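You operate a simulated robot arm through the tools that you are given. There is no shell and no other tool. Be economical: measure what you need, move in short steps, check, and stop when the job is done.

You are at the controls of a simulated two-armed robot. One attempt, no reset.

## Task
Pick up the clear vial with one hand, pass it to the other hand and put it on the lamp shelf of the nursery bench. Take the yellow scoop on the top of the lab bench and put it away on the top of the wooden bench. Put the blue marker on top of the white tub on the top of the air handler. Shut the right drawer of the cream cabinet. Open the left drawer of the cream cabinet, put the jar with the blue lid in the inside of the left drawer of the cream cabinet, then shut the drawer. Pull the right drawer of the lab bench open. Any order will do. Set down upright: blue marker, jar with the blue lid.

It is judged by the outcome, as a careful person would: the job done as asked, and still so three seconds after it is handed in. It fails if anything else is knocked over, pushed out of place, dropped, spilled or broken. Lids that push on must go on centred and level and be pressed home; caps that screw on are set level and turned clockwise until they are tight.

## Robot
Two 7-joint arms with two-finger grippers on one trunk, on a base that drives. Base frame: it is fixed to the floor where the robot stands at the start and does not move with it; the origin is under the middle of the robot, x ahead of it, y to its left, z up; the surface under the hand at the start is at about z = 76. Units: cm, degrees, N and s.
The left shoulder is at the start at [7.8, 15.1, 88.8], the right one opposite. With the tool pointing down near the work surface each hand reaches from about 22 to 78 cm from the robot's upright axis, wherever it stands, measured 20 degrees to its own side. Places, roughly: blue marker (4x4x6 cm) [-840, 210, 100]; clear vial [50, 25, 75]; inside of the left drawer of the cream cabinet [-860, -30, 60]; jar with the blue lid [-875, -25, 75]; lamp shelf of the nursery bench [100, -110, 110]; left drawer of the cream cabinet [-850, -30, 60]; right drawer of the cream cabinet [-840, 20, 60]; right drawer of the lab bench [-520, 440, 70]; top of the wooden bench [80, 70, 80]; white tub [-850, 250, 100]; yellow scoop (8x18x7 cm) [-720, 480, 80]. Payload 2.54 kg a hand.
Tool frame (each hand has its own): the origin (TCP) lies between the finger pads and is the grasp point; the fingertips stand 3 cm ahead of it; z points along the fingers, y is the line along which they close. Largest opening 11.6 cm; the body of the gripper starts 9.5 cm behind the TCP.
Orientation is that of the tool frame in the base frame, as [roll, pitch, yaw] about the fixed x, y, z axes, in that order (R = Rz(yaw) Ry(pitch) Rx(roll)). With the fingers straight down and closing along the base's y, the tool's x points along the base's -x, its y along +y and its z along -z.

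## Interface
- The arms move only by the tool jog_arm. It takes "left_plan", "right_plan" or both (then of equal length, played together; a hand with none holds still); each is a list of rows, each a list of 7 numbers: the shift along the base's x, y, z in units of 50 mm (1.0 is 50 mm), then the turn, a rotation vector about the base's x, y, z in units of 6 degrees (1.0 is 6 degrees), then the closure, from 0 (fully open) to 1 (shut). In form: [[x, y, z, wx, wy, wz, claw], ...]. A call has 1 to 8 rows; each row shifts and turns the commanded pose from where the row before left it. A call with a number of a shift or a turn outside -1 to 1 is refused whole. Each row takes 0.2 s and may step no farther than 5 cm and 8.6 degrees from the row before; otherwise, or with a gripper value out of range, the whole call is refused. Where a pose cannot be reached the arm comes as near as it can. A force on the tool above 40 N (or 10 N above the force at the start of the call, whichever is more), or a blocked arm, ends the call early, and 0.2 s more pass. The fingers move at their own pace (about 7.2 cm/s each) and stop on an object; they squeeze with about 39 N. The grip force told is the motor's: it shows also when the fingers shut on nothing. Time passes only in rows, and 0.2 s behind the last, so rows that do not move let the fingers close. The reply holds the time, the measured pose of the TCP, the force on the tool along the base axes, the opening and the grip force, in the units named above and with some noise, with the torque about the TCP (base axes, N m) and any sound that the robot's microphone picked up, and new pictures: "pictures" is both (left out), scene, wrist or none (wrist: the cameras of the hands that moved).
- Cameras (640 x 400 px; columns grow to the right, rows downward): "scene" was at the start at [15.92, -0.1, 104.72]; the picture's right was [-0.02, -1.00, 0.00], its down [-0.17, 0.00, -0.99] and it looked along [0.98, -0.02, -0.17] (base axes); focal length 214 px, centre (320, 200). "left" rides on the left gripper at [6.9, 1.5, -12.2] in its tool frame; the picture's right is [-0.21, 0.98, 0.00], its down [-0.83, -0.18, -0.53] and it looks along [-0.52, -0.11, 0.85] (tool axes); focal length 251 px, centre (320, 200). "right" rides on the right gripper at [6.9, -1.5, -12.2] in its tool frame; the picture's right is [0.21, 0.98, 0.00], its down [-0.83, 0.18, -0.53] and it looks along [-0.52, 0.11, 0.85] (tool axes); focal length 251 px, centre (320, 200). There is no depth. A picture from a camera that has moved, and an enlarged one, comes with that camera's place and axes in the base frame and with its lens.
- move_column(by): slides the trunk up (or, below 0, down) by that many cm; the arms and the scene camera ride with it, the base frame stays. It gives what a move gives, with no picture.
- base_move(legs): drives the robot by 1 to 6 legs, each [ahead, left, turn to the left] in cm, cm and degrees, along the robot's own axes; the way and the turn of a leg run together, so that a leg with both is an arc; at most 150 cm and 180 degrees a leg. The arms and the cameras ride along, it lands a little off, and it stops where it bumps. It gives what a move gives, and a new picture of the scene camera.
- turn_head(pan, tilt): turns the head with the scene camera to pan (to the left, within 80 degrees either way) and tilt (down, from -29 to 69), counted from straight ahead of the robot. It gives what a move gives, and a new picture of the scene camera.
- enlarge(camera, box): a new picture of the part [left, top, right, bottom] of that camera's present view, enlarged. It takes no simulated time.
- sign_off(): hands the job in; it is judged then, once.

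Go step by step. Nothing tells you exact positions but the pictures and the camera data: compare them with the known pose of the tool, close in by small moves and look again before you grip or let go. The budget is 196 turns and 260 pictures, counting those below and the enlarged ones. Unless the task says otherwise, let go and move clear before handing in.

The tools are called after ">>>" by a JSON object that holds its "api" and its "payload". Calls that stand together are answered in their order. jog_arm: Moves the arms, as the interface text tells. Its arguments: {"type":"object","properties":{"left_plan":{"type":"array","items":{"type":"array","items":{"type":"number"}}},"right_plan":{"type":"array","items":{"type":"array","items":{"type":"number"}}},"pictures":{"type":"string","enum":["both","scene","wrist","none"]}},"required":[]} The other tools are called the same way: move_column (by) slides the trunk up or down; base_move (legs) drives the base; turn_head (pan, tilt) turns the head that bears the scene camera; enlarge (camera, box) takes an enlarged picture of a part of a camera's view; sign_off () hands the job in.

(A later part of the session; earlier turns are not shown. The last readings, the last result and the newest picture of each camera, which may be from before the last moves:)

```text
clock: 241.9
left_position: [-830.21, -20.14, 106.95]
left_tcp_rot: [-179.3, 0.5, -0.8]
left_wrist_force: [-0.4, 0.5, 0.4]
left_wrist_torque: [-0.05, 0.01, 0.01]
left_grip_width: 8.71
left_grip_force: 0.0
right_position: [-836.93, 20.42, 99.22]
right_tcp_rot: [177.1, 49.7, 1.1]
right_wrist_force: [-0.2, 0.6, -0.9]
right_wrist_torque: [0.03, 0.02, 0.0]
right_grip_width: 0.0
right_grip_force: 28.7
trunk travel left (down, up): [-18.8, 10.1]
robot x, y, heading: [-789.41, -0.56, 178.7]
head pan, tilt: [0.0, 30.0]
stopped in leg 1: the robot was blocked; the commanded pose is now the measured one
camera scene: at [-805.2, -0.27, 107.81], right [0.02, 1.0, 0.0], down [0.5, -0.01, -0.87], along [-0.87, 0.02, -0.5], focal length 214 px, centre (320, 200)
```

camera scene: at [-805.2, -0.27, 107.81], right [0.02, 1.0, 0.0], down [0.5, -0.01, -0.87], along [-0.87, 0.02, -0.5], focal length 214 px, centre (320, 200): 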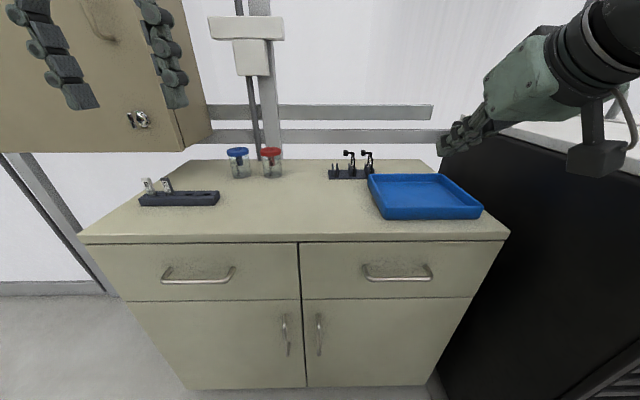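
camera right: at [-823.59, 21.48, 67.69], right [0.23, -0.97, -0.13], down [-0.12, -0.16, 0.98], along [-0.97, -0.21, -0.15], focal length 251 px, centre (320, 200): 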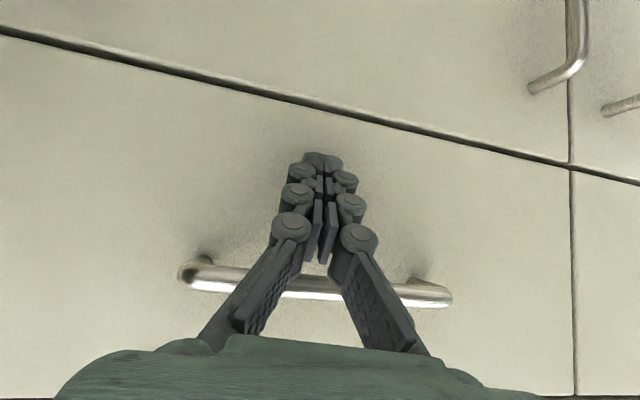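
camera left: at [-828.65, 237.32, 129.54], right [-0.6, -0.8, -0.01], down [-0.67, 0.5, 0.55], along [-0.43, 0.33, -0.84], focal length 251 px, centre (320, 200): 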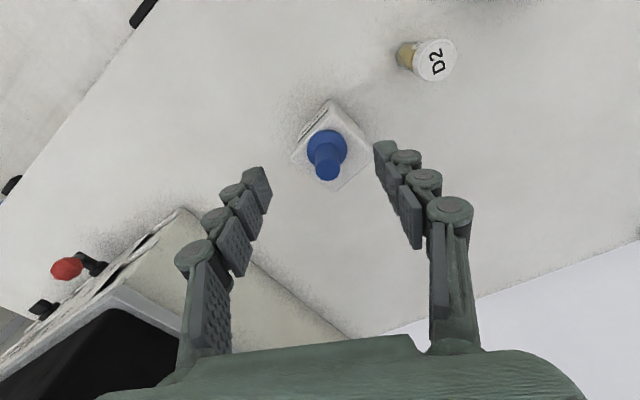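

The base stopped against the cabinet plinth at x ≈ −789; nothing on it moved. The jar is a bit far for a vertical hand, so I tilt the left hand 30° forward to fetch it, and will regrip it nearer the edge.

>>> {"api": "base_move", "payload": {"legs": [[-1, 0, 1]]}}

>>> {"api": "jog_arm", "payload": {"left_plan": [[-0.7, -0.1, 0, 0, 1, 0, 0.25], [-0.7, -0.1, 0, 0, 1, 0, 0.25], [-0.7, -0.1, 0, 0, 1, 0, 0.25], [-0.7, -0.1, 0, 0, 1, 0, 0.25], [-0.7, -0.2, 0, 0, 1, 0, 0.25], [-0.3, -0.3, -0.5, 0, 0, 0, 0.25]], "pictures": "both"}}

```text
clock: 242.7
left_position: [-828.84, -20.57, 107.16]
left_tcp_rot: [-179.5, 0.6, 0.2]
left_wrist_force: [0.9, 0.4, 0.0]
left_wrist_torque: [0.02, 0.01, 0.01]
left_grip_width: 8.68
left_grip_force: 0.1
right_position: [-836.23, 19.75, 98.99]
right_tcp_rot: [176.8, 49.3, 2.0]
right_wrist_force: [0.4, -0.5, -0.4]
right_wrist_torque: [0.0, -0.01, 0.02]
right_grip_width: 0.0
right_grip_force: 28.4
trunk travel left (down, up): [-18.8, 10.1]
robot x, y, heading: [-788.65, -0.68, -180.1]
head pan, tilt: [0.0, 30.0]
camera scene: at [-804.17, -0.33, 107.79], right [0.0, 1.0, 0.0], down [0.5, 0.0, -0.87], along [-0.87, 0.0, -0.5], focal length 214 px, centre (320, 200)
```

scene: 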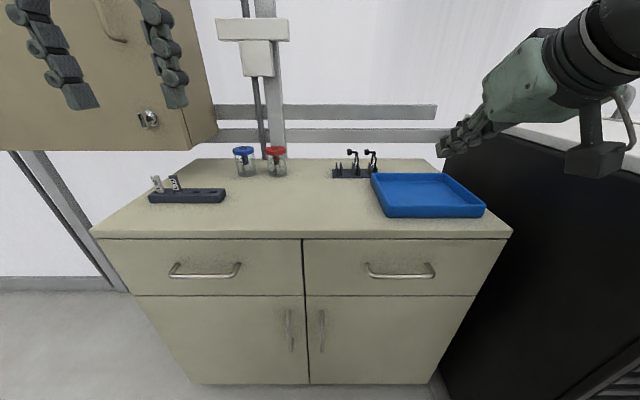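

```text
clock: 244.1
left_position: [-847.9, -24.79, 104.56]
left_tcp_rot: [-179.2, 30.6, 0.2]
left_wrist_force: [-0.2, -0.8, -0.9]
left_wrist_torque: [0.0, 0.02, -0.03]
left_grip_width: 8.7
left_grip_force: 0.0
right_position: [-836.46, 19.83, 99.13]
right_tcp_rot: [176.8, 49.2, 1.8]
right_wrist_force: [-0.3, -0.7, 0.1]
right_wrist_torque: [-0.01, 0.0, 0.02]
right_grip_width: 0.0
right_grip_force: 28.7
trunk travel left (down, up): [-18.8, 10.1]
robot x, y, heading: [-788.58, -0.27, 180.1]
head pan, tilt: [0.0, 30.0]
camera scene: at [-804.22, -0.33, 107.82], right [0.0, 1.0, 0.0], down [0.5, 0.0, -0.87], along [-0.87, 0.0, -0.5], focal length 214 px, centre (320, 200)
camera left: at [-835.7, -26.41, 111.53], right [-0.19, -0.98, 0.1], down [-0.44, 0.17, 0.88], along [-0.88, 0.12, -0.46], focal length 251 px, centre (320, 200)
```

scene: 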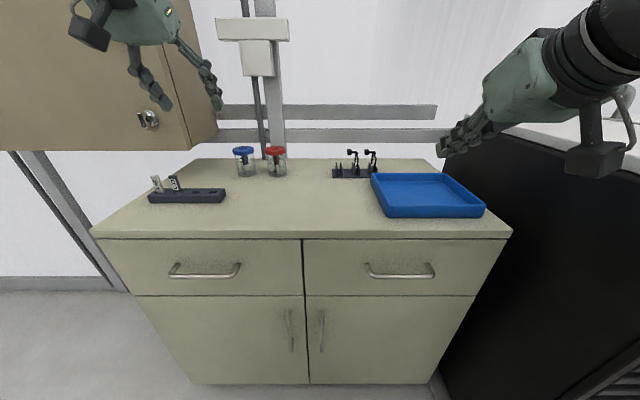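
left: 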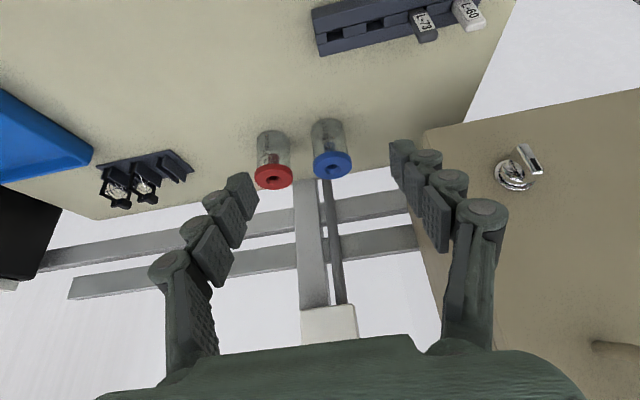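

Blue lid reads [−869.7, −24.4], matching. I go to the pre-grasp point above and before the jar.

>>> {"api": "jog_arm", "payload": {"left_plan": [[-0.7, 0.01, -0.45, 0, 0, 0, 0.25], [-0.7, 0.01, -0.45, 0, 0, 0, 0.25], [-0.7, 0.01, -0.45, 0, 0, 0, 0.25], [-0.7, 0.01, -0.45, 0, 0, 0, 0.25], [-0.7, 0.01, -0.45, 0, 0, 0, 0.25], [0, 0, 0, 0, 0, 0, 0.25]], "pictures": "wrist"}}

```text
clock: 245.5
left_position: [-865.25, -24.62, 93.04]
left_tcp_rot: [-179.3, 30.6, 0.3]
left_wrist_force: [-0.5, 0.0, -0.3]
left_wrist_torque: [-0.02, 0.02, -0.02]
left_grip_width: 8.71
left_grip_force: 0.0
right_position: [-836.41, 19.78, 99.02]
right_tcp_rot: [176.8, 49.3, 1.9]
right_wrist_force: [-1.1, 0.0, -0.1]
right_wrist_torque: [0.01, -0.02, 0.01]
right_grip_width: 0.0
right_grip_force: 29.2
trunk travel left (down, up): [-18.8, 10.1]
robot x, y, heading: [-788.82, -0.61, 179.9]
head pan, tilt: [0.0, 30.0]
camera left: at [-853.02, -26.22, 100.01], right [-0.19, -0.98, 0.1], down [-0.44, 0.17, 0.88], along [-0.88, 0.12, -0.46], focal length 251 px, centre (320, 200)
```

left: 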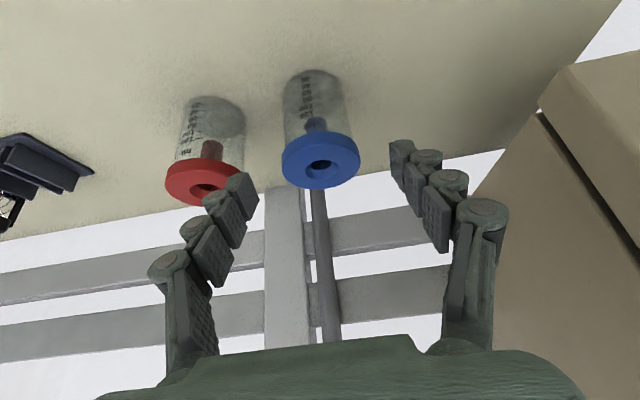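

Aligned. I narrow the opening a little to clear the red jar and advance along the fingers.

>>> {"api": "jog_arm", "payload": {"left_plan": [[0, 0.02, 0, 0, 0, 0, 0.32], [-0.3, 0.01, -0.46, 0, 0, 0, 0.32], [-0.3, 0.01, -0.46, 0, 0, 0, 0.32], [-0.3, 0, -0.46, 0, 0, 0, 0.32], [0, 0, 0, 0, 0, 0, 0.32]], "pictures": "wrist"}}

```text
clock: 246.7
left_position: [-867.25, -25.82, 86.54]
left_tcp_rot: [-179.3, 30.8, 0.2]
left_wrist_force: [0.2, -0.5, -0.7]
left_wrist_torque: [0.0, 0.02, -0.03]
left_grip_width: 7.88
left_grip_force: 0.1
left hand out of reach, approached as far as the arm can: row 2, 3, 4
right_position: [-836.34, 19.63, 99.06]
right_tcp_rot: [176.8, 49.2, 1.9]
right_wrist_force: [-0.1, -0.3, 0.5]
right_wrist_torque: [0.02, 0.0, 0.0]
right_grip_width: 0.0
right_grip_force: 28.8
trunk travel left (down, up): [-18.8, 10.1]
robot x, y, heading: [-788.84, -0.17, 180.0]
head pan, tilt: [0.0, 30.0]
camera left: at [-855.03, -27.45, 93.38], right [-0.19, -0.98, 0.1], down [-0.44, 0.17, 0.88], along [-0.88, 0.12, -0.46], focal length 251 px, centre (320, 200)
```

left: 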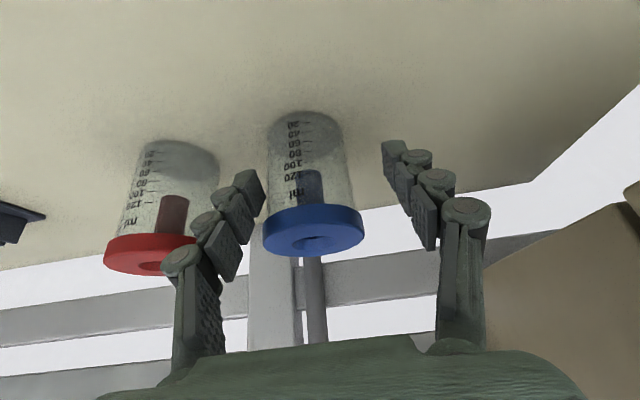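

The arm ran out of reach 2.5 cm short. I back out, tilt 12° more, and come in again.

>>> {"api": "jog_arm", "payload": {"left_plan": [[0.2, 0, 0.5, 0, 0, 0, 0.25], [0.3, 0.1, 0.6, 0, 0, 0, 0.25], [0.4, 0.1, 0.5, 0, 1, 0, 0.25], [0.1, 0.06, 0.1, 0, 1, 0, 0.25], [0, 0, 0, 0, 0, 0, 0.25]], "pictures": "wrist"}}

```text
clock: 247.9
left_position: [-862.21, -24.24, 94.96]
left_tcp_rot: [-179.2, 42.6, 0.3]
left_wrist_force: [-0.5, -0.8, 0.3]
left_wrist_torque: [0.02, 0.01, 0.02]
left_grip_width: 8.7
left_grip_force: 0.1
right_position: [-836.28, 19.74, 99.04]
right_tcp_rot: [176.8, 49.3, 1.9]
right_wrist_force: [-0.2, 0.3, -0.2]
right_wrist_torque: [-0.01, -0.02, 0.0]
right_grip_width: 0.01
right_grip_force: 28.4
trunk travel left (down, up): [-18.8, 10.1]
robot x, y, heading: [-788.15, -0.21, 180.0]
head pan, tilt: [0.0, 30.0]
camera left: at [-848.86, -25.91, 99.23], right [-0.16, -0.98, 0.14], down [-0.25, 0.17, 0.95], along [-0.96, 0.12, -0.27], focal length 251 px, centre (320, 200)
```

left: 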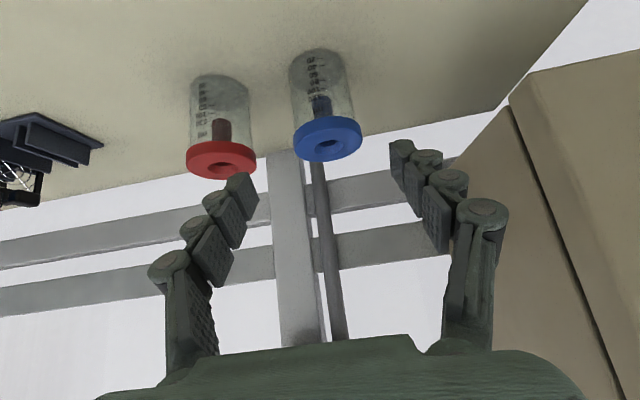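

Now I advance along the fingers to the lid.

>>> {"api": "jog_arm", "payload": {"left_plan": [[-0.4, -0.02, -0.45, 0, 0, 0, 0.32], [-0.4, -0.02, -0.45, 0, 0, 0, 0.32], [-0.4, -0.02, -0.45, 0, 0, 0, 0.32], [-0.28, 0, -0.35, 0, 0, 0, 0.32], [0, 0, 0, 0, 0, 0, 0.32]], "pictures": "wrist"}}

```text
clock: 249.1
left_position: [-869.97, -24.53, 86.55]
left_tcp_rot: [-179.3, 42.6, 0.2]
left_wrist_force: [-0.1, 0.0, -0.5]
left_wrist_torque: [0.0, 0.01, 0.02]
left_grip_width: 7.89
left_grip_force: 0.0
right_position: [-836.3, 19.6, 99.05]
right_tcp_rot: [176.8, 49.3, 2.0]
right_wrist_force: [-1.1, 1.0, 0.7]
right_wrist_torque: [0.0, 0.0, -0.03]
right_grip_width: 0.0
right_grip_force: 28.9
trunk travel left (down, up): [-18.8, 10.1]
robot x, y, heading: [-788.62, -0.44, 179.9]
head pan, tilt: [0.0, 30.0]
camera left: at [-856.45, -26.13, 90.86], right [-0.16, -0.98, 0.14], down [-0.25, 0.17, 0.95], along [-0.96, 0.12, -0.27], focal length 251 px, centre (320, 200)
```

left: 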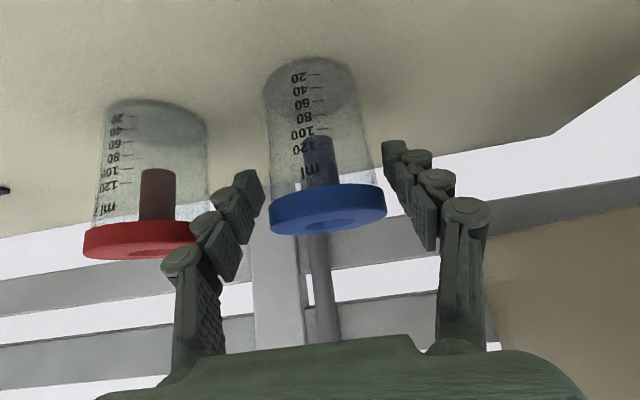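

The lid is between the pads, clear of the red jar. I close.

>>> {"api": "jog_arm", "payload": {"left_plan": [[0, -0.05, 0, 0, 0, 0, 0.6], [0, 0, 0, 0, 0, 0, 0.8], [0, 0, 0, 0, 0, 0, 0.8], [0, 0, 0, 0, 0, 0, 0.8]], "pictures": "wrist"}}

```text
clock: 250.1
left_position: [-870.02, -24.79, 86.45]
left_tcp_rot: [-179.1, 42.6, 0.3]
left_wrist_force: [0.6, 0.2, 0.9]
left_wrist_torque: [-0.02, -0.04, 0.01]
left_grip_width: 5.82
left_grip_force: 39.3
right_position: [-836.26, 19.78, 99.0]
right_tcp_rot: [176.8, 49.3, 1.9]
right_wrist_force: [-0.1, 0.4, -0.3]
right_wrist_torque: [0.02, 0.03, 0.02]
right_grip_width: 0.01
right_grip_force: 28.4
trunk travel left (down, up): [-18.8, 10.1]
robot x, y, heading: [-788.28, -0.45, 180.0]
head pan, tilt: [0.0, 30.0]
camera left: at [-856.4, -26.41, 90.88], right [-0.16, -0.98, 0.14], down [-0.25, 0.17, 0.95], along [-0.96, 0.12, -0.27], focal length 251 px, centre (320, 200)
```

left: 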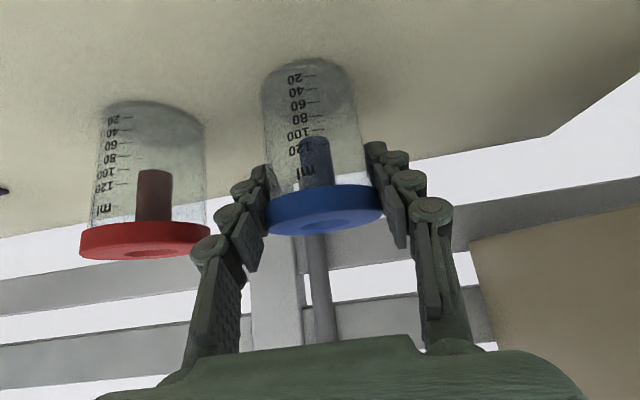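

Gripped (5.8 cm). I lift 3 cm, draw the jar back toward the counter's front, then aside to the clear spot near [−851, −12].

>>> {"api": "jog_arm", "payload": {"left_plan": [[0, 0, 0.3, 0, 0, 0, 0.8], [0.1, 0, 0.3, 0, 0, 0, 0.8], [0.8, 0, 0.1, 0, 0, 0, 0.8], [0.8, 0.1, 0.2, 0, 0, 0, 0.8], [0.8, 0.4, 0.1, 0, 0, 0, 0.8], [0.7, 0.6, 0, 0, 0, 0, 0.8], [0.5, 0.8, 0, 0, 0, 0, 0.8], [0, 0.6, 0, 0, 0, 0, 0.8]], "pictures": "both"}}

```text
clock: 251.9
left_position: [-851.46, -12.36, 91.4]
left_tcp_rot: [-179.3, 42.6, 0.3]
left_wrist_force: [0.4, -0.4, -0.1]
left_wrist_torque: [-0.01, 0.01, 0.0]
left_grip_width: 5.83
left_grip_force: 38.6
right_position: [-836.41, 19.78, 99.05]
right_tcp_rot: [176.8, 49.4, 1.9]
right_wrist_force: [0.4, -0.4, 0.1]
right_wrist_torque: [0.01, -0.01, -0.01]
right_grip_width: 0.0
right_grip_force: 28.6
trunk travel left (down, up): [-18.8, 10.1]
robot x, y, heading: [-788.19, -0.47, 180.0]
head pan, tilt: [0.0, 30.0]
camera scene: at [-804.21, -0.35, 107.83], right [0.0, 1.0, 0.0], down [0.5, 0.0, -0.87], along [-0.87, 0.0, -0.5], focal length 214 px, centre (320, 200)
camera left: at [-838.01, -13.99, 95.79], right [-0.16, -0.98, 0.14], down [-0.25, 0.17, 0.95], along [-0.96, 0.12, -0.27], focal length 251 px, centre (320, 200)
```

scene: 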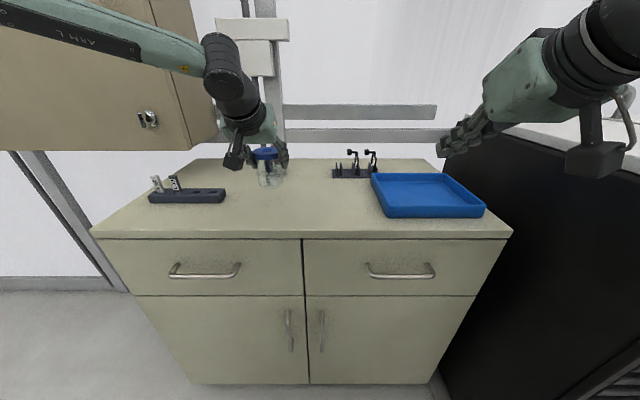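
left: 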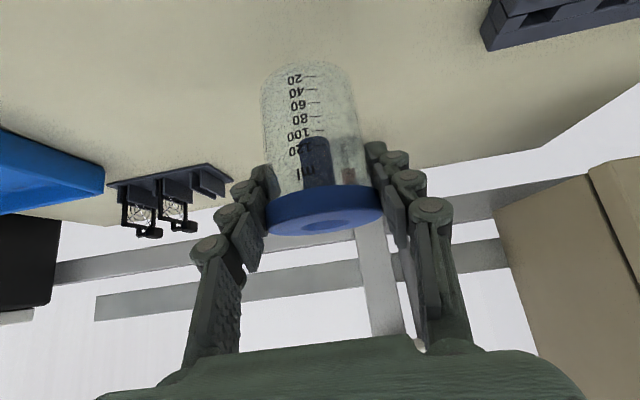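

The jar is clear of everything. I lower it 4.7 cm onto the counter and feel for contact.

>>> {"api": "jog_arm", "payload": {"left_plan": [[0, 0, -0.5, 0, 0, 0, 0.8], [0, 0, -0.35, 0, 0, 0, 0.8], [0, 0, -0.1, 0, 0, 0, 0.8], [0, 0, -0.04, 0, 0, 0, 0.8]], "pictures": "none"}}

```text
clock: 252.9
left_position: [-851.35, -12.3, 86.51]
left_tcp_rot: [-179.3, 42.7, 0.3]
left_wrist_force: [1.6, -0.3, 5.5]
left_wrist_torque: [-0.14, -0.18, 0.05]
left_grip_width: 5.81
left_grip_force: 39.6
right_position: [-836.27, 19.86, 99.07]
right_tcp_rot: [176.8, 49.3, 1.9]
right_wrist_force: [0.3, -1.0, -0.6]
right_wrist_torque: [0.0, 0.01, 0.0]
right_grip_width: 0.01
right_grip_force: 28.7
trunk travel left (down, up): [-18.8, 10.1]
robot x, y, heading: [-788.56, -0.38, -179.7]
head pan, tilt: [0.0, 30.0]
```

Contact at 5.5 N. I open, back off along the fingers, and begin turning the hand upright again above the jar.

>>> {"api": "jog_arm", "payload": {"left_plan": [[0, 0, 0, 0, 0, 0, 0.5], [0, 0, 0, 0, 0, 0, 0.25], [0, 0, 0, 0, 0, 0, 0.25], [0.4, 0, 0.45, 0, 0, 0, 0.25], [0.5, 0, 0.6, 0, 0, 0, 0.25], [0, 0, 0.8, 0, 0, 0, 0.25], [0, 0, 0.5, 0, -1, 0, 0.25], [-0.1, 0, 0, 0, -1, 0, 0.25]], "pictures": "none"}}

>>> {"api": "jog_arm", "payload": {"left_plan": [[-0.2, 0, 0, 0, -1, 0, 0.25], [-0.2, 0, 0, 0, -1, 0, 0.25], [-0.2, 0, 0, 0, -1, 0, 0.25], [-0.2, 0, 0, 0, -1, 0, 0.25], [0, 0, 0, 0, -1, 0, 0.25], [0, 0, 0, 0, 0, 0, 0.25]], "pictures": "both"}}

```text
clock: 254.7
left_position: [-847.38, -12.5, 98.03]
left_tcp_rot: [-179.3, 30.4, 0.2]
left_wrist_force: [0.1, 0.3, 0.5]
left_wrist_torque: [0.02, -0.03, 0.05]
left_grip_width: 8.69
left_grip_force: 0.2
right_position: [-836.38, 19.72, 99.12]
right_tcp_rot: [176.8, 49.2, 1.9]
right_wrist_force: [0.8, -0.5, 0.6]
right_wrist_torque: [0.02, 0.03, 0.01]
right_grip_width: 0.01
right_grip_force: 28.7
trunk travel left (down, up): [-18.8, 10.1]
robot x, y, heading: [-788.08, -0.31, 180.1]
head pan, tilt: [0.0, 30.0]
```

```text
clock: 256.1
left_position: [-850.51, -19.25, 100.48]
left_tcp_rot: [-179.3, 9.6, 0.6]
left_wrist_force: [0.4, 0.9, -0.4]
left_wrist_torque: [0.02, 0.04, 0.0]
left_grip_width: 8.69
left_grip_force: 0.1
left hand out of reach, approached as far as the arm can: row 2, 3, 4, 5
right_position: [-836.26, 19.64, 98.92]
right_tcp_rot: [176.8, 49.2, 2.0]
right_wrist_force: [0.0, -0.8, 0.0]
right_wrist_torque: [0.01, 0.03, -0.02]
right_grip_width: 0.02
right_grip_force: 28.6
trunk travel left (down, up): [-18.8, 10.1]
robot x, y, heading: [-788.48, -0.61, 179.8]
head pan, tilt: [0.0, 30.0]
camera scene: at [-804.21, -0.35, 107.83], right [0.0, 1.0, 0.0], down [0.5, 0.0, -0.87], along [-0.87, 0.0, -0.5], focal length 214 px, centre (320, 200)
camera left: at [-841.46, -20.8, 111.3], right [-0.2, -0.98, 0.02], down [-0.73, 0.17, 0.67], along [-0.66, 0.12, -0.75], focal length 251 px, centre (320, 200)
```

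scene: 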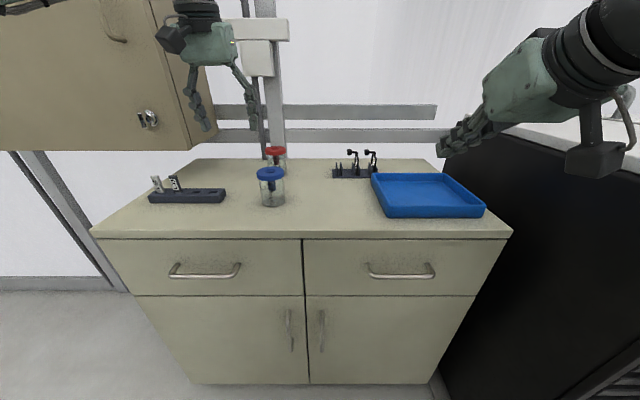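
left: 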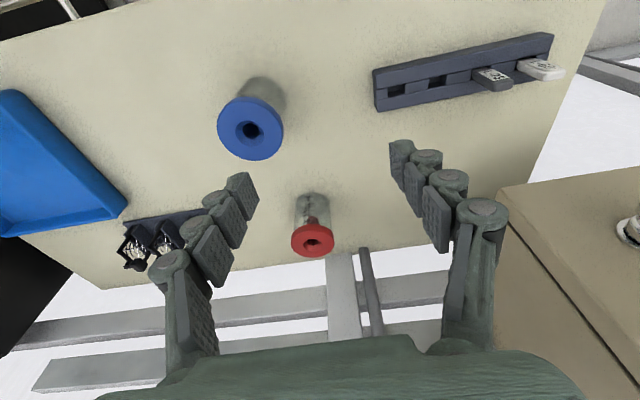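

The jar stands at about [−851, −12.4]. I turn the robot 12° right so the left arm can come over it with the hand vertical.

>>> {"api": "base_move", "payload": {"legs": [[0, 0, -12]]}}

>>> {"api": "jog_arm", "payload": {"left_plan": [[0.1, -0.3, 0, -0.3, -0.95, 0, 0.25], [0.1, -0.3, 0, -0.1, -0.6, 0, 0.25], [0.1, -0.4, 0, 0, 0, 0, 0.25], [0, 0, 0, 0, 0, 0, 0.25]], "pictures": "both"}}

```text
clock: 257.3
left_position: [-853.23, -5.9, 100.1]
left_tcp_rot: [-179.3, 9.6, -11.3]
left_wrist_force: [0.2, -0.2, 0.3]
left_wrist_torque: [0.0, -0.04, 0.0]
left_grip_width: 8.72
left_grip_force: 0.0
right_position: [-831.34, 29.19, 98.98]
right_tcp_rot: [176.8, 49.1, -10.0]
right_wrist_force: [0.1, -0.1, 0.8]
right_wrist_torque: [0.0, -0.03, -0.01]
right_grip_width: 0.03
right_grip_force: 28.3
trunk travel left (down, up): [-18.8, 10.1]
robot x, y, heading: [-788.41, -0.27, 168.2]
head pan, tilt: [0.0, 30.0]
camera scene: at [-804.12, 2.96, 107.78], right [0.21, 0.98, 0.0], down [0.49, -0.1, -0.87], along [-0.85, 0.18, -0.5], focal length 214 px, centre (320, 200)
```

scene: 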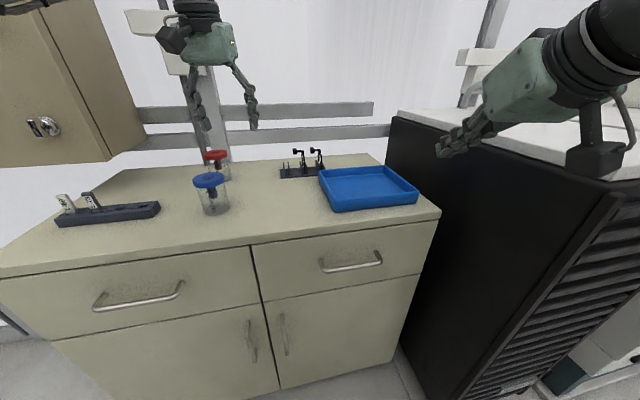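

```text
clock: 258.3
left_position: [-852.03, -12.3, 100.53]
left_tcp_rot: [-179.7, -0.2, -11.3]
left_wrist_force: [-0.7, -0.2, 0.8]
left_wrist_torque: [0.02, -0.02, 0.02]
left_grip_width: 8.71
left_grip_force: 0.1
left hand out of reach, approached as far as the arm can: row 1
right_position: [-831.34, 29.21, 98.85]
right_tcp_rot: [176.9, 49.0, -9.9]
right_wrist_force: [-0.6, -0.1, 0.3]
right_wrist_torque: [-0.04, 0.01, 0.0]
right_grip_width: 0.03
right_grip_force: 28.0
trunk travel left (down, up): [-18.8, 10.1]
robot x, y, heading: [-788.56, -0.37, 168.4]
head pan, tilt: [0.0, 30.0]
camera scene: at [-804.12, 2.95, 107.77], right [0.21, 0.98, 0.0], down [0.49, -0.1, -0.87], along [-0.85, 0.18, -0.5], focal length 214 px, centre (320, 200)
camera left: at [-845.44, -15.18, 112.65], right [-0.4, -0.92, -0.01], down [-0.78, 0.34, 0.53], along [-0.49, 0.22, -0.85], focal length 251 px, centre (320, 200)
```

scene: 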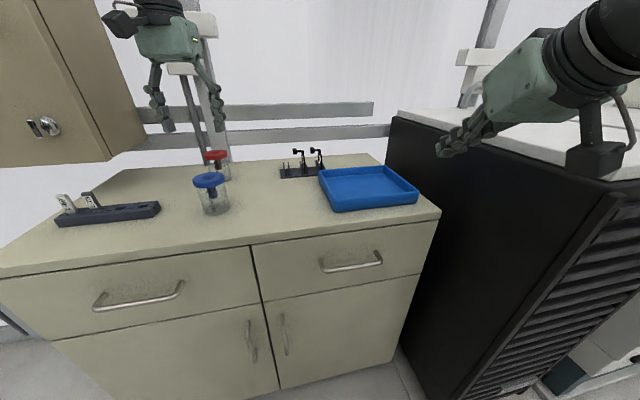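
left: 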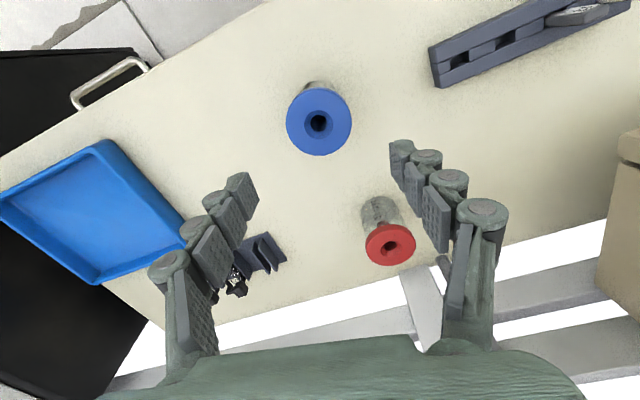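

The lid is right below the left hand at [−851.3, −12.4]. I descend and grip.

>>> {"api": "jog_arm", "payload": {"left_plan": [[0.1, -0.02, -0.6, 0, 0, 0, 0.25], [0.04, 0, -0.8, 0, 0, 0, 0.25], [0, 0, -0.8, 0, 0, 0, 0.25], [0, 0, -0.7, 0, 0, 0, 0.25], [0, 0, 0, 0, 0, 0, 0.25]], "pictures": "wrist"}}

```text
clock: 259.5
left_position: [-851.17, -12.3, 85.68]
left_tcp_rot: [-179.7, -0.1, -11.3]
left_wrist_force: [0.0, -0.4, 0.7]
left_wrist_torque: [0.0, 0.02, 0.0]
left_grip_width: 8.7
left_grip_force: 0.1
right_position: [-831.38, 29.16, 98.84]
right_tcp_rot: [176.8, 49.1, -10.0]
right_wrist_force: [-0.4, -0.5, -0.9]
right_wrist_torque: [0.03, 0.0, 0.01]
right_grip_width: 0.02
right_grip_force: 28.4
trunk travel left (down, up): [-18.8, 10.1]
robot x, y, heading: [-788.52, -0.49, 167.9]
head pan, tilt: [0.0, 30.0]
camera left: at [-844.6, -15.2, 97.84], right [-0.4, -0.92, -0.01], down [-0.78, 0.34, 0.53], along [-0.49, 0.22, -0.85], focal length 251 px, centre (320, 200)
```

left: 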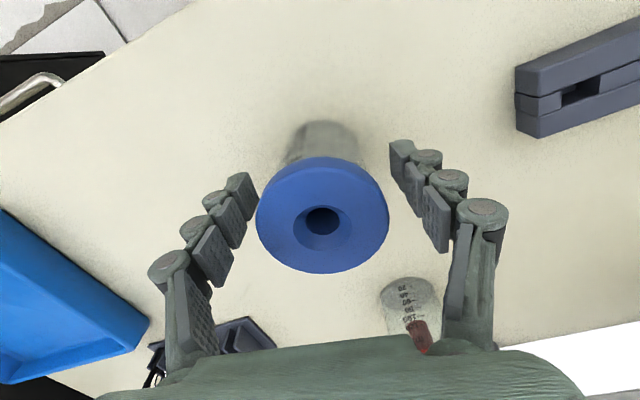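

Lid centred. I close the left hand on it.

>>> {"api": "jog_arm", "payload": {"left_plan": [[0, 0, 0, 0, 0, 0, 0.6], [0, 0, 0, 0, 0, 0, 0.8], [0, 0, 0, 0, 0, 0, 0.8], [0, 0, 0, 0, 0, 0, 0.8], [0, 0, 0.4, 0, 0, 0, 0.8], [0, 0, 0.8, 0, 0, 0, 0.8], [0.2, 0, 0.8, 0, 0, 0, 0.8], [0.4, 0, 0.7, 0, 0, 0, 0.8]], "pictures": "both"}}

```text
clock: 261.3
left_position: [-848.43, -12.46, 99.21]
left_tcp_rot: [-179.6, -0.1, -11.3]
left_wrist_force: [-0.3, -0.6, -0.7]
left_wrist_torque: [-0.01, 0.01, 0.02]
left_grip_width: 5.74
left_grip_force: 39.9
right_position: [-831.32, 29.19, 98.81]
right_tcp_rot: [176.7, 49.1, -10.0]
right_wrist_force: [0.4, 0.4, 0.6]
right_wrist_torque: [0.02, 0.03, 0.0]
right_grip_width: 0.0
right_grip_force: 28.6
trunk travel left (down, up): [-18.8, 10.1]
robot x, y, heading: [-788.17, -0.43, 167.9]
head pan, tilt: [0.0, 30.0]
camera scene: at [-804.1, 2.95, 107.78], right [0.21, 0.98, 0.0], down [0.49, -0.1, -0.87], along [-0.85, 0.18, -0.5], focal length 214 px, centre (320, 200)
camera left: at [-841.92, -15.39, 111.46], right [-0.4, -0.92, -0.01], down [-0.78, 0.34, 0.53], along [-0.49, 0.22, -0.85], focal length 251 px, centre (320, 200)
```

scene: 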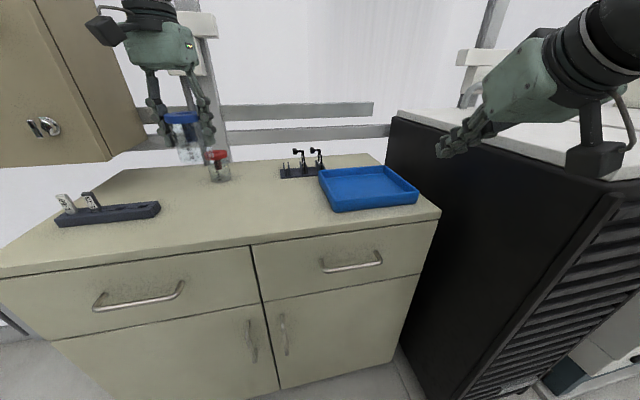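
left: 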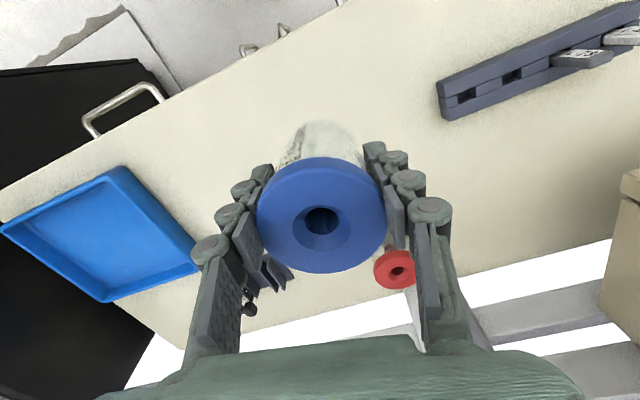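

The jar is held upright in the left hand. I draw it back, back the robot off, square up and sidestep left so the right hand can take the left drawer's handle.

>>> {"api": "jog_arm", "payload": {"left_plan": [[0.8, -0.15, 0, 0, 0, 0, 0.8], [0.8, -0.15, 0, 0, 0, 0, 0.8], [0.8, -0.15, 0, 0, 0, 0, 0.8]], "pictures": "none"}}

>>> {"api": "base_move", "payload": {"legs": [[-50, 0, 0], [0, 0, 12], [0, 30, 0]]}}

>>> {"api": "move_column", "payload": {"by": -10}}

```text
clock: 262.1
left_position: [-835.95, -14.63, 99.28]
left_tcp_rot: [-179.7, -0.1, -11.3]
left_wrist_force: [-0.1, -0.6, -1.0]
left_wrist_torque: [0.0, -0.01, 0.0]
left_grip_width: 5.76
left_grip_force: 38.6
right_position: [-831.28, 29.21, 98.98]
right_tcp_rot: [176.8, 49.1, -10.0]
right_wrist_force: [-0.8, 0.0, 0.2]
right_wrist_torque: [0.0, 0.05, -0.03]
right_grip_width: 0.01
right_grip_force: 29.3
trunk travel left (down, up): [-18.8, 10.1]
robot x, y, heading: [-788.26, -0.33, 168.4]
head pan, tilt: [0.0, 30.0]
```

```text
clock: 268.9
left_position: [-783.19, -64.48, 99.28]
left_tcp_rot: [-179.7, 0.0, 0.5]
left_wrist_force: [-0.4, 0.1, -0.8]
left_wrist_torque: [-0.01, 0.03, -0.02]
left_grip_width: 5.68
left_grip_force: 39.3
right_position: [-787.63, -20.7, 98.89]
right_tcp_rot: [176.8, 49.1, 2.0]
right_wrist_force: [0.2, 0.0, -0.2]
right_wrist_torque: [0.02, -0.03, 0.01]
right_grip_width: 0.0
right_grip_force: 28.6
trunk travel left (down, up): [-18.8, 10.1]
robot x, y, heading: [-739.59, -41.05, 180.1]
head pan, tilt: [0.0, 30.0]
camera scene: at [-755.61, -40.79, 107.77], right [0.0, 1.0, 0.0], down [0.5, 0.0, -0.87], along [-0.87, 0.0, -0.5], focal length 214 px, centre (320, 200)
```

scene: 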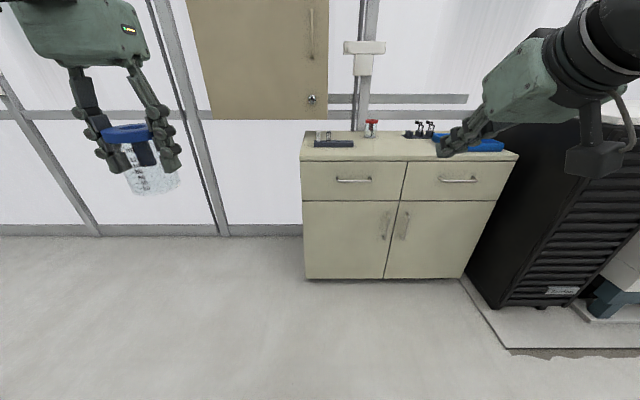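

```text
clock: 270.2
left_position: [-783.23, -64.49, 89.44]
left_tcp_rot: [-179.6, -0.1, 0.5]
left_wrist_force: [0.1, 0.0, -0.3]
left_wrist_torque: [-0.03, -0.02, 0.02]
left_grip_width: 5.71
left_grip_force: 38.7
right_position: [-787.64, -20.68, 88.84]
right_tcp_rot: [176.8, 49.1, 1.9]
right_wrist_force: [0.4, 0.6, 0.5]
right_wrist_torque: [0.02, 0.0, 0.0]
right_grip_width: 0.0
right_grip_force: 28.6
trunk travel left (down, up): [-8.8, 20.1]
robot x, y, heading: [-739.46, -41.02, 180.1]
head pan, tilt: [0.0, 30.0]
```

Now I extend the right hand and turn it so the fingers close vertically: first more pitch, then roll.

>>> {"api": "jog_arm", "payload": {"right_plan": [[-0.7, 0, -0.2, 0, 1, 0, 1], [-0.7, 0, -0.2, 0, 1, 0, 1], [-0.7, 0, -0.2, 0, 1, 0, 1], [-0.7, 0, -0.2, 0, 1, 0, 0.6], [-0.4, 0, -0.2, -1, 0, 0, 0.3], [-0.2, 0, -0.2, -1, 0, 0, 0], [0, 0, -0.2, -1, 0, 0, 0], [0, 0, -0.2, -1, 0, 0, 0]], "pictures": "none"}}

>>> {"api": "jog_arm", "payload": {"right_plan": [[0, 0, -0.2, -1, 0, 0, 0], [0, 0, -0.2, -1, 0, 0, 0], [0, 0, -0.2, -1, 0, 0, 0], [0, 0, -0.2, -1, 0, 0, 0], [0, 0, 0, -1, 0, 0, 0], [0, 0, 0, -1, 0, 0, 0], [0, 0, 0, -1, 0, 0, 0], [0, 0, 0, -1, 0, 0, 0]], "pictures": "both"}}

```text
clock: 272.0
left_position: [-783.04, -64.58, 89.43]
left_tcp_rot: [-179.6, 0.0, 0.5]
left_wrist_force: [-0.5, -0.3, -1.3]
left_wrist_torque: [-0.01, -0.01, -0.04]
left_grip_width: 5.74
left_grip_force: 39.0
right_position: [-804.58, -20.61, 80.86]
right_tcp_rot: [119.7, 61.9, -52.0]
right_wrist_force: [-0.4, -0.4, -0.1]
right_wrist_torque: [-0.01, -0.02, -0.05]
right_grip_width: 11.61
right_grip_force: 0.0
trunk travel left (down, up): [-8.8, 20.1]
robot x, y, heading: [-739.98, -41.43, 180.0]
head pan, tilt: [0.0, 30.0]
```

```text
clock: 273.8
left_position: [-783.18, -64.57, 89.3]
left_tcp_rot: [-179.7, -0.2, 0.5]
left_wrist_force: [0.2, 0.8, -1.4]
left_wrist_torque: [0.03, 0.02, 0.01]
left_grip_width: 5.72
left_grip_force: 39.1
right_position: [-804.62, -20.74, 76.88]
right_tcp_rot: [90.8, 18.2, -72.2]
right_wrist_force: [-0.2, 0.0, 0.8]
right_wrist_torque: [0.01, 0.04, 0.01]
right_grip_width: 11.62
right_grip_force: 0.0
trunk travel left (down, up): [-8.8, 20.1]
robot x, y, heading: [-739.56, -40.77, 180.0]
head pan, tilt: [0.0, 30.0]
camera scene: at [-755.61, -40.78, 97.78], right [0.0, 1.0, 0.0], down [0.5, 0.0, -0.87], along [-0.87, 0.0, -0.5], focal length 214 px, centre (320, 200)
camera right: at [-791.08, -22.95, 73.59], right [0.14, -0.49, 0.86], down [0.28, 0.85, 0.44], along [-0.95, 0.18, 0.26], focal length 251 px, centre (320, 200)
```

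scene: 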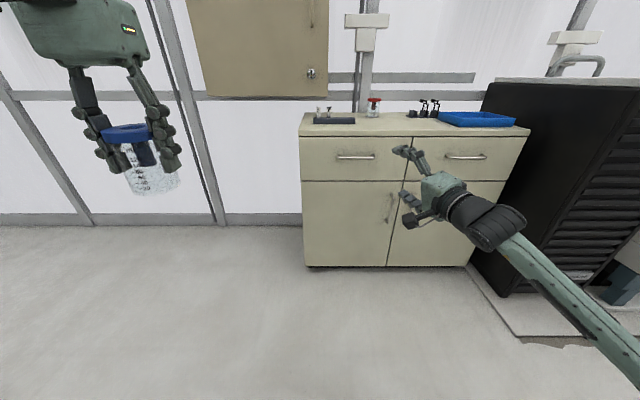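
right: 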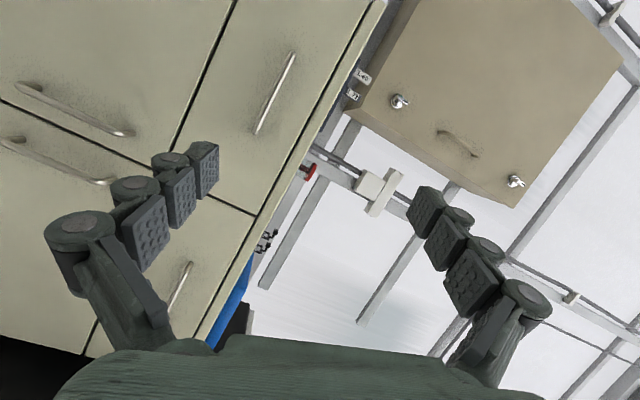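

The hand is level; it still needs about 17° of roll and yaw. I add that and move into line with the handle.

>>> {"api": "jog_arm", "payload": {"right_plan": [[0, -0.2, -0.2, -0.95, 0, -0.95, 0], [0, -0.2, -0.2, -0.95, 0, -0.95, 0], [0, -0.2, -0.2, -0.95, 0, -0.95, 0], [0, 0, 0, 0, 0, 0, 0]], "pictures": "wrist"}}

```text
clock: 274.7
left_position: [-783.25, -64.55, 89.31]
left_tcp_rot: [-179.7, -0.1, 0.6]
left_wrist_force: [-0.6, -1.2, -0.9]
left_wrist_torque: [0.0, 0.03, -0.01]
left_grip_width: 5.7
left_grip_force: 38.8
right_position: [-804.73, -14.23, 73.5]
right_tcp_rot: [86.1, 18.7, -92.4]
right_wrist_force: [-0.7, 0.1, 0.8]
right_wrist_torque: [0.0, -0.01, 0.01]
right_grip_width: 11.58
right_grip_force: 0.0
right hand out of reach, approached as far as the arm can: row 3
trunk travel left (down, up): [-8.8, 20.1]
robot x, y, heading: [-739.69, -40.95, 179.8]
head pan, tilt: [0.0, 30.0]
stopped in row 4 (right hand): the arm was blocked; the commanded pose is now the measured one
camera right: at [-792.86, -20.7, 69.28], right [0.05, -0.52, 0.85], down [0.57, 0.71, 0.4], along [-0.82, 0.47, 0.33], focal length 251 px, centre (320, 200)
```

right: 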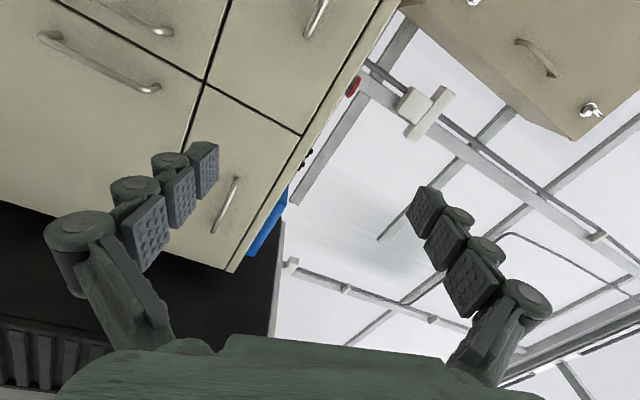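

The hand now points straight at the cabinet, with a roll of 19° left, which will do. I line up by base and trunk and approach the handle.

>>> {"api": "move_column", "payload": {"by": -3.3}}

>>> {"api": "base_move", "payload": {"legs": [[20, 11, 0]]}}

>>> {"api": "enlarge", "payload": {"camera": "right", "box": [0, 0, 640, 400]}}

```text
clock: 275.5
left_position: [-783.19, -64.47, 86.05]
left_tcp_rot: [-179.7, -0.1, 0.4]
left_wrist_force: [1.1, -0.1, -0.9]
left_wrist_torque: [-0.01, 0.01, -0.05]
left_grip_width: 5.68
left_grip_force: 38.9
right_position: [-804.74, -14.23, 70.34]
right_tcp_rot: [86.1, 18.6, -92.4]
right_wrist_force: [-1.1, 0.8, 0.3]
right_wrist_torque: [0.0, 0.01, -0.03]
right_grip_width: 11.62
right_grip_force: 0.2
trunk travel left (down, up): [-5.5, 23.4]
robot x, y, heading: [-739.41, -40.49, 179.8]
head pan, tilt: [0.0, 30.0]
```

```text
clock: 277.2
left_position: [-802.64, -75.45, 85.98]
left_tcp_rot: [-179.6, -0.1, 0.5]
left_wrist_force: [-0.6, -0.3, -0.9]
left_wrist_torque: [-0.02, 0.01, 0.04]
left_grip_width: 5.69
left_grip_force: 39.0
right_position: [-824.3, -25.21, 70.27]
right_tcp_rot: [86.0, 18.5, -92.4]
right_wrist_force: [0.6, -0.3, -0.8]
right_wrist_torque: [0.03, -0.02, 0.01]
right_grip_width: 11.6
right_grip_force: 0.0
trunk travel left (down, up): [-5.5, 23.4]
robot x, y, heading: [-758.66, -51.78, 179.8]
head pan, tilt: [0.0, 30.0]
camera scene: at [-775.09, -51.74, 94.47], right [0.0, 1.0, 0.0], down [0.5, 0.0, -0.87], along [-0.87, 0.0, -0.5], focal length 214 px, centre (320, 200)
```

scene: 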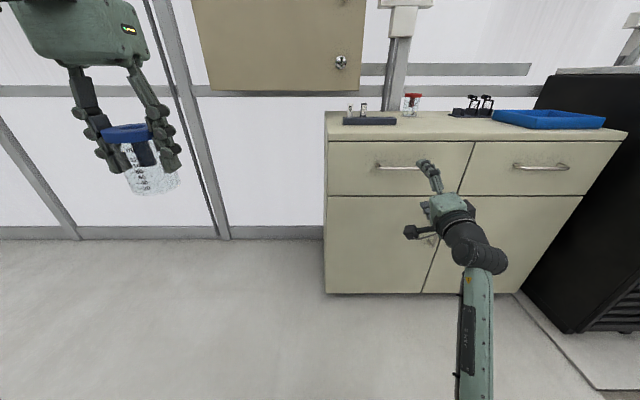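

```text
1.00 times, centred on (320, 200) of right (not enlarged: the box is as wide or as high as the picture)
camera zoom: at [-812.33, -31.64, 66.0], right [0.05, -0.52, 0.85], down [0.58, 0.71, 0.4], along [-0.82, 0.47, 0.33], focal length 251 px, centre (320, 200)
```

zoom: 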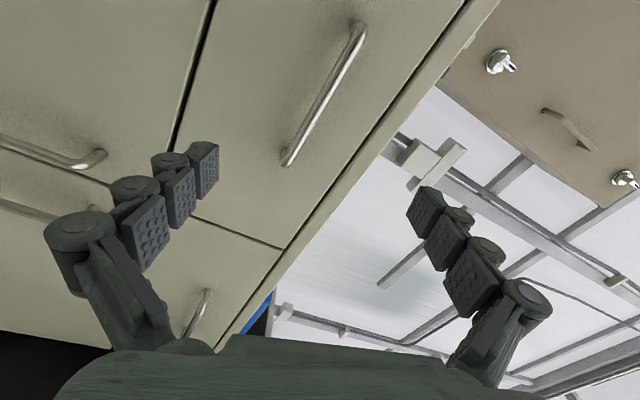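

The bar is at z ≈ 70, y −34 to −20, dead ahead. I part the fingers to about 7 cm and drive the last 10.5 cm.

>>> {"api": "jog_arm", "payload": {"right_plan": [[0, 0, 0, 0, 0, 0, 0.4], [0, 0, 0, 0, 0, 0, 0.4]], "pictures": "none"}}

>>> {"api": "base_move", "payload": {"legs": [[10.5, 0, 0]]}}

>>> {"api": "enlarge", "payload": {"camera": "right", "box": [0, 0, 640, 400]}}

```text
clock: 277.8
left_position: [-802.71, -75.48, 85.98]
left_tcp_rot: [-179.8, -0.1, 0.5]
left_wrist_force: [-0.1, 0.9, -1.1]
left_wrist_torque: [0.0, 0.06, -0.04]
left_grip_width: 5.69
left_grip_force: 38.8
right_position: [-824.24, -25.09, 70.25]
right_tcp_rot: [86.0, 18.7, -92.4]
right_wrist_force: [-0.3, -0.2, -0.4]
right_wrist_torque: [-0.01, -0.02, 0.0]
right_grip_width: 6.97
right_grip_force: 0.1
trunk travel left (down, up): [-5.5, 23.4]
robot x, y, heading: [-759.35, -51.71, 179.8]
head pan, tilt: [0.0, 30.0]
```

```text
clock: 279.0
left_position: [-812.84, -75.55, 86.05]
left_tcp_rot: [-179.8, -0.1, 0.6]
left_wrist_force: [-0.5, 0.0, -0.7]
left_wrist_torque: [-0.01, 0.0, -0.02]
left_grip_width: 5.72
left_grip_force: 38.9
right_position: [-834.38, -25.34, 70.3]
right_tcp_rot: [86.1, 18.6, -92.3]
right_wrist_force: [0.1, 0.2, 0.2]
right_wrist_torque: [0.03, -0.01, -0.01]
right_grip_width: 6.97
right_grip_force: 0.0
trunk travel left (down, up): [-5.5, 23.4]
robot x, y, heading: [-769.22, -51.79, 180.0]
head pan, tilt: [0.0, 30.0]
camera scene: at [-785.26, -51.77, 94.47], right [0.0, 1.0, 0.0], down [0.5, 0.0, -0.87], along [-0.87, 0.0, -0.5], focal length 214 px, centre (320, 200)
```

scene: 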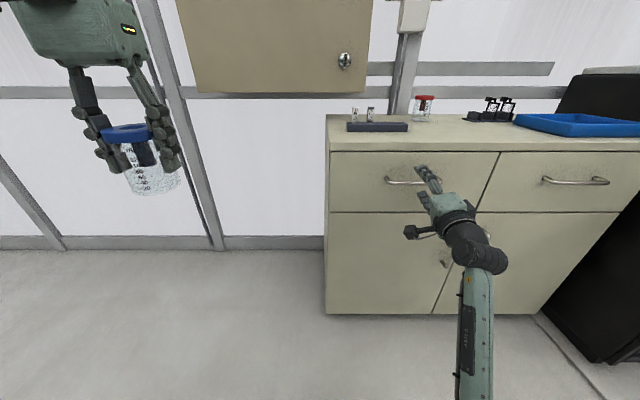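

```text
1.00 times, centred on (320, 200) of right (not enlarged: the box is as wide or as high as the picture)
camera zoom: at [-822.54, -31.74, 66.0], right [0.05, -0.52, 0.85], down [0.57, 0.71, 0.4], along [-0.82, 0.47, 0.33], focal length 251 px, centre (320, 200)
```

zoom: 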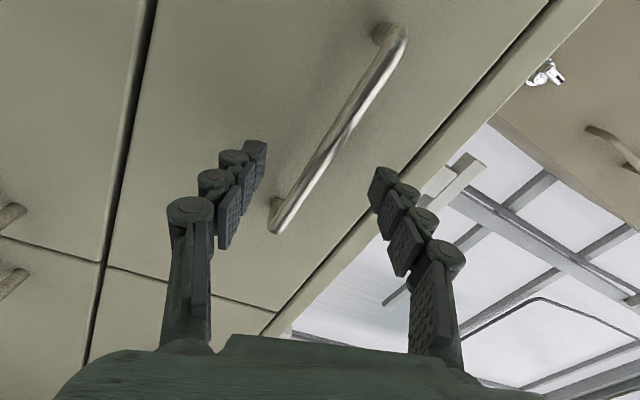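

The bar lies between the fingers but near the tips. I drive 1.7 cm further and close.

>>> {"api": "base_move", "payload": {"legs": [[1.7, 0, 0]]}}

>>> {"api": "jog_arm", "payload": {"right_plan": [[0, 0, 0, 0, 0, 0, 0.95], [0, 0, 0, 0, 0, 0, 0.95], [0, 0, 0, 0, 0, 0, 0.95], [0, 0, 0, 0, 0, 0, 0.95]], "pictures": "wrist"}}

```text
clock: 279.8
left_position: [-814.5, -75.58, 85.97]
left_tcp_rot: [-179.6, 0.0, 0.6]
left_wrist_force: [0.5, -0.5, -0.4]
left_wrist_torque: [0.02, 0.01, 0.03]
left_grip_width: 5.7
left_grip_force: 39.0
right_position: [-836.05, -25.28, 70.25]
right_tcp_rot: [86.1, 18.6, -92.3]
right_wrist_force: [-0.3, -0.1, -0.8]
right_wrist_torque: [0.01, -0.01, 0.0]
right_grip_width: 6.96
right_grip_force: 0.0
trunk travel left (down, up): [-5.5, 23.4]
robot x, y, heading: [-771.23, -51.78, 180.0]
head pan, tilt: [0.0, 30.0]
camera scene: at [-786.95, -51.77, 94.47], right [0.0, 1.0, 0.0], down [0.5, 0.0, -0.87], along [-0.87, 0.0, -0.5], focal length 214 px, centre (320, 200)
```

scene: 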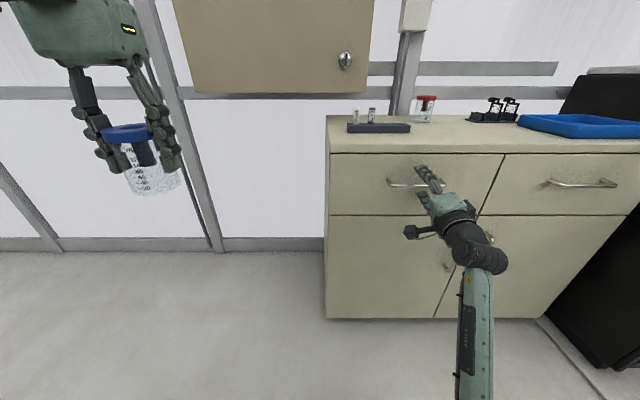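

```text
clock: 280.8
left_position: [-814.63, -75.56, 85.96]
left_tcp_rot: [-179.8, -0.2, 0.6]
left_wrist_force: [-0.3, -0.7, -2.0]
left_wrist_torque: [0.0, 0.01, 0.0]
left_grip_width: 5.68
left_grip_force: 38.9
right_position: [-836.28, -25.29, 69.89]
right_tcp_rot: [86.4, 18.5, -92.2]
right_wrist_force: [-0.7, 5.2, -11.5]
right_wrist_torque: [-1.21, -0.06, -0.05]
right_grip_width: 1.7
right_grip_force: 42.2
trunk travel left (down, up): [-5.5, 23.4]
robot x, y, heading: [-770.68, -51.4, 180.2]
head pan, tilt: [0.0, 30.0]
camera right: at [-824.27, -31.67, 65.75], right [0.04, -0.51, 0.86], down [0.57, 0.72, 0.4], along [-0.82, 0.47, 0.32], focal length 251 px, centre (320, 200)
```

right: 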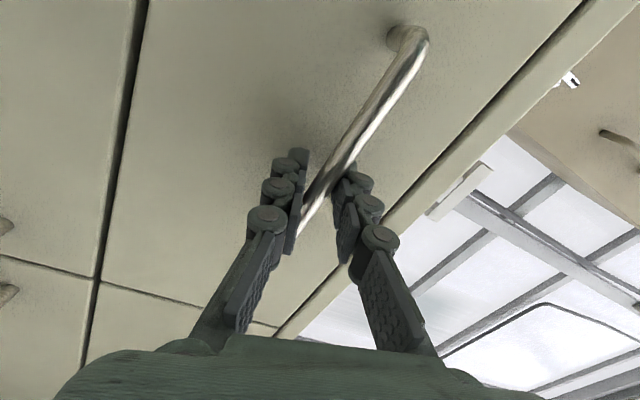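

The bar is gripped. I drive back 22 cm to open the drawer.

>>> {"api": "base_move", "payload": {"legs": [[-22, 0, 0]]}}

```text
clock: 282.5
left_position: [-792.64, -75.44, 85.95]
left_tcp_rot: [-179.9, -0.1, 0.4]
left_wrist_force: [0.5, 0.8, -0.4]
left_wrist_torque: [-0.01, 0.01, 0.01]
left_grip_width: 5.71
left_grip_force: 38.9
right_position: [-813.93, -25.13, 70.09]
right_tcp_rot: [86.5, 18.5, -92.2]
right_wrist_force: [-1.7, -3.7, -17.1]
right_wrist_torque: [-1.14, -0.03, 0.52]
right_grip_width: 1.69
right_grip_force: 42.5
trunk travel left (down, up): [-5.5, 23.4]
robot x, y, heading: [-748.39, -52.06, 179.9]
head pan, tilt: [0.0, 30.0]
camera scene: at [-765.01, -51.72, 94.44], right [0.0, 1.0, 0.0], down [0.5, 0.0, -0.86], along [-0.86, 0.0, -0.5], focal length 214 px, centre (320, 200)
```

scene: 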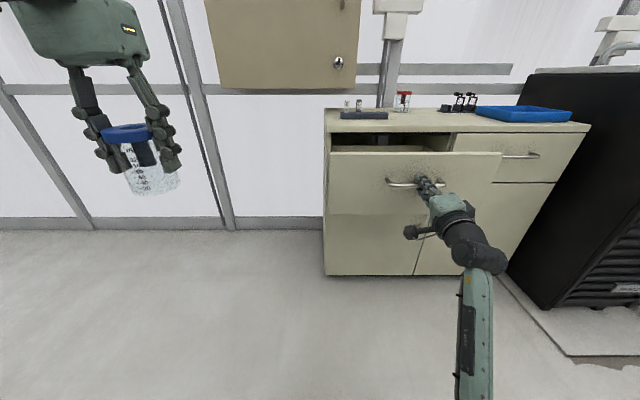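

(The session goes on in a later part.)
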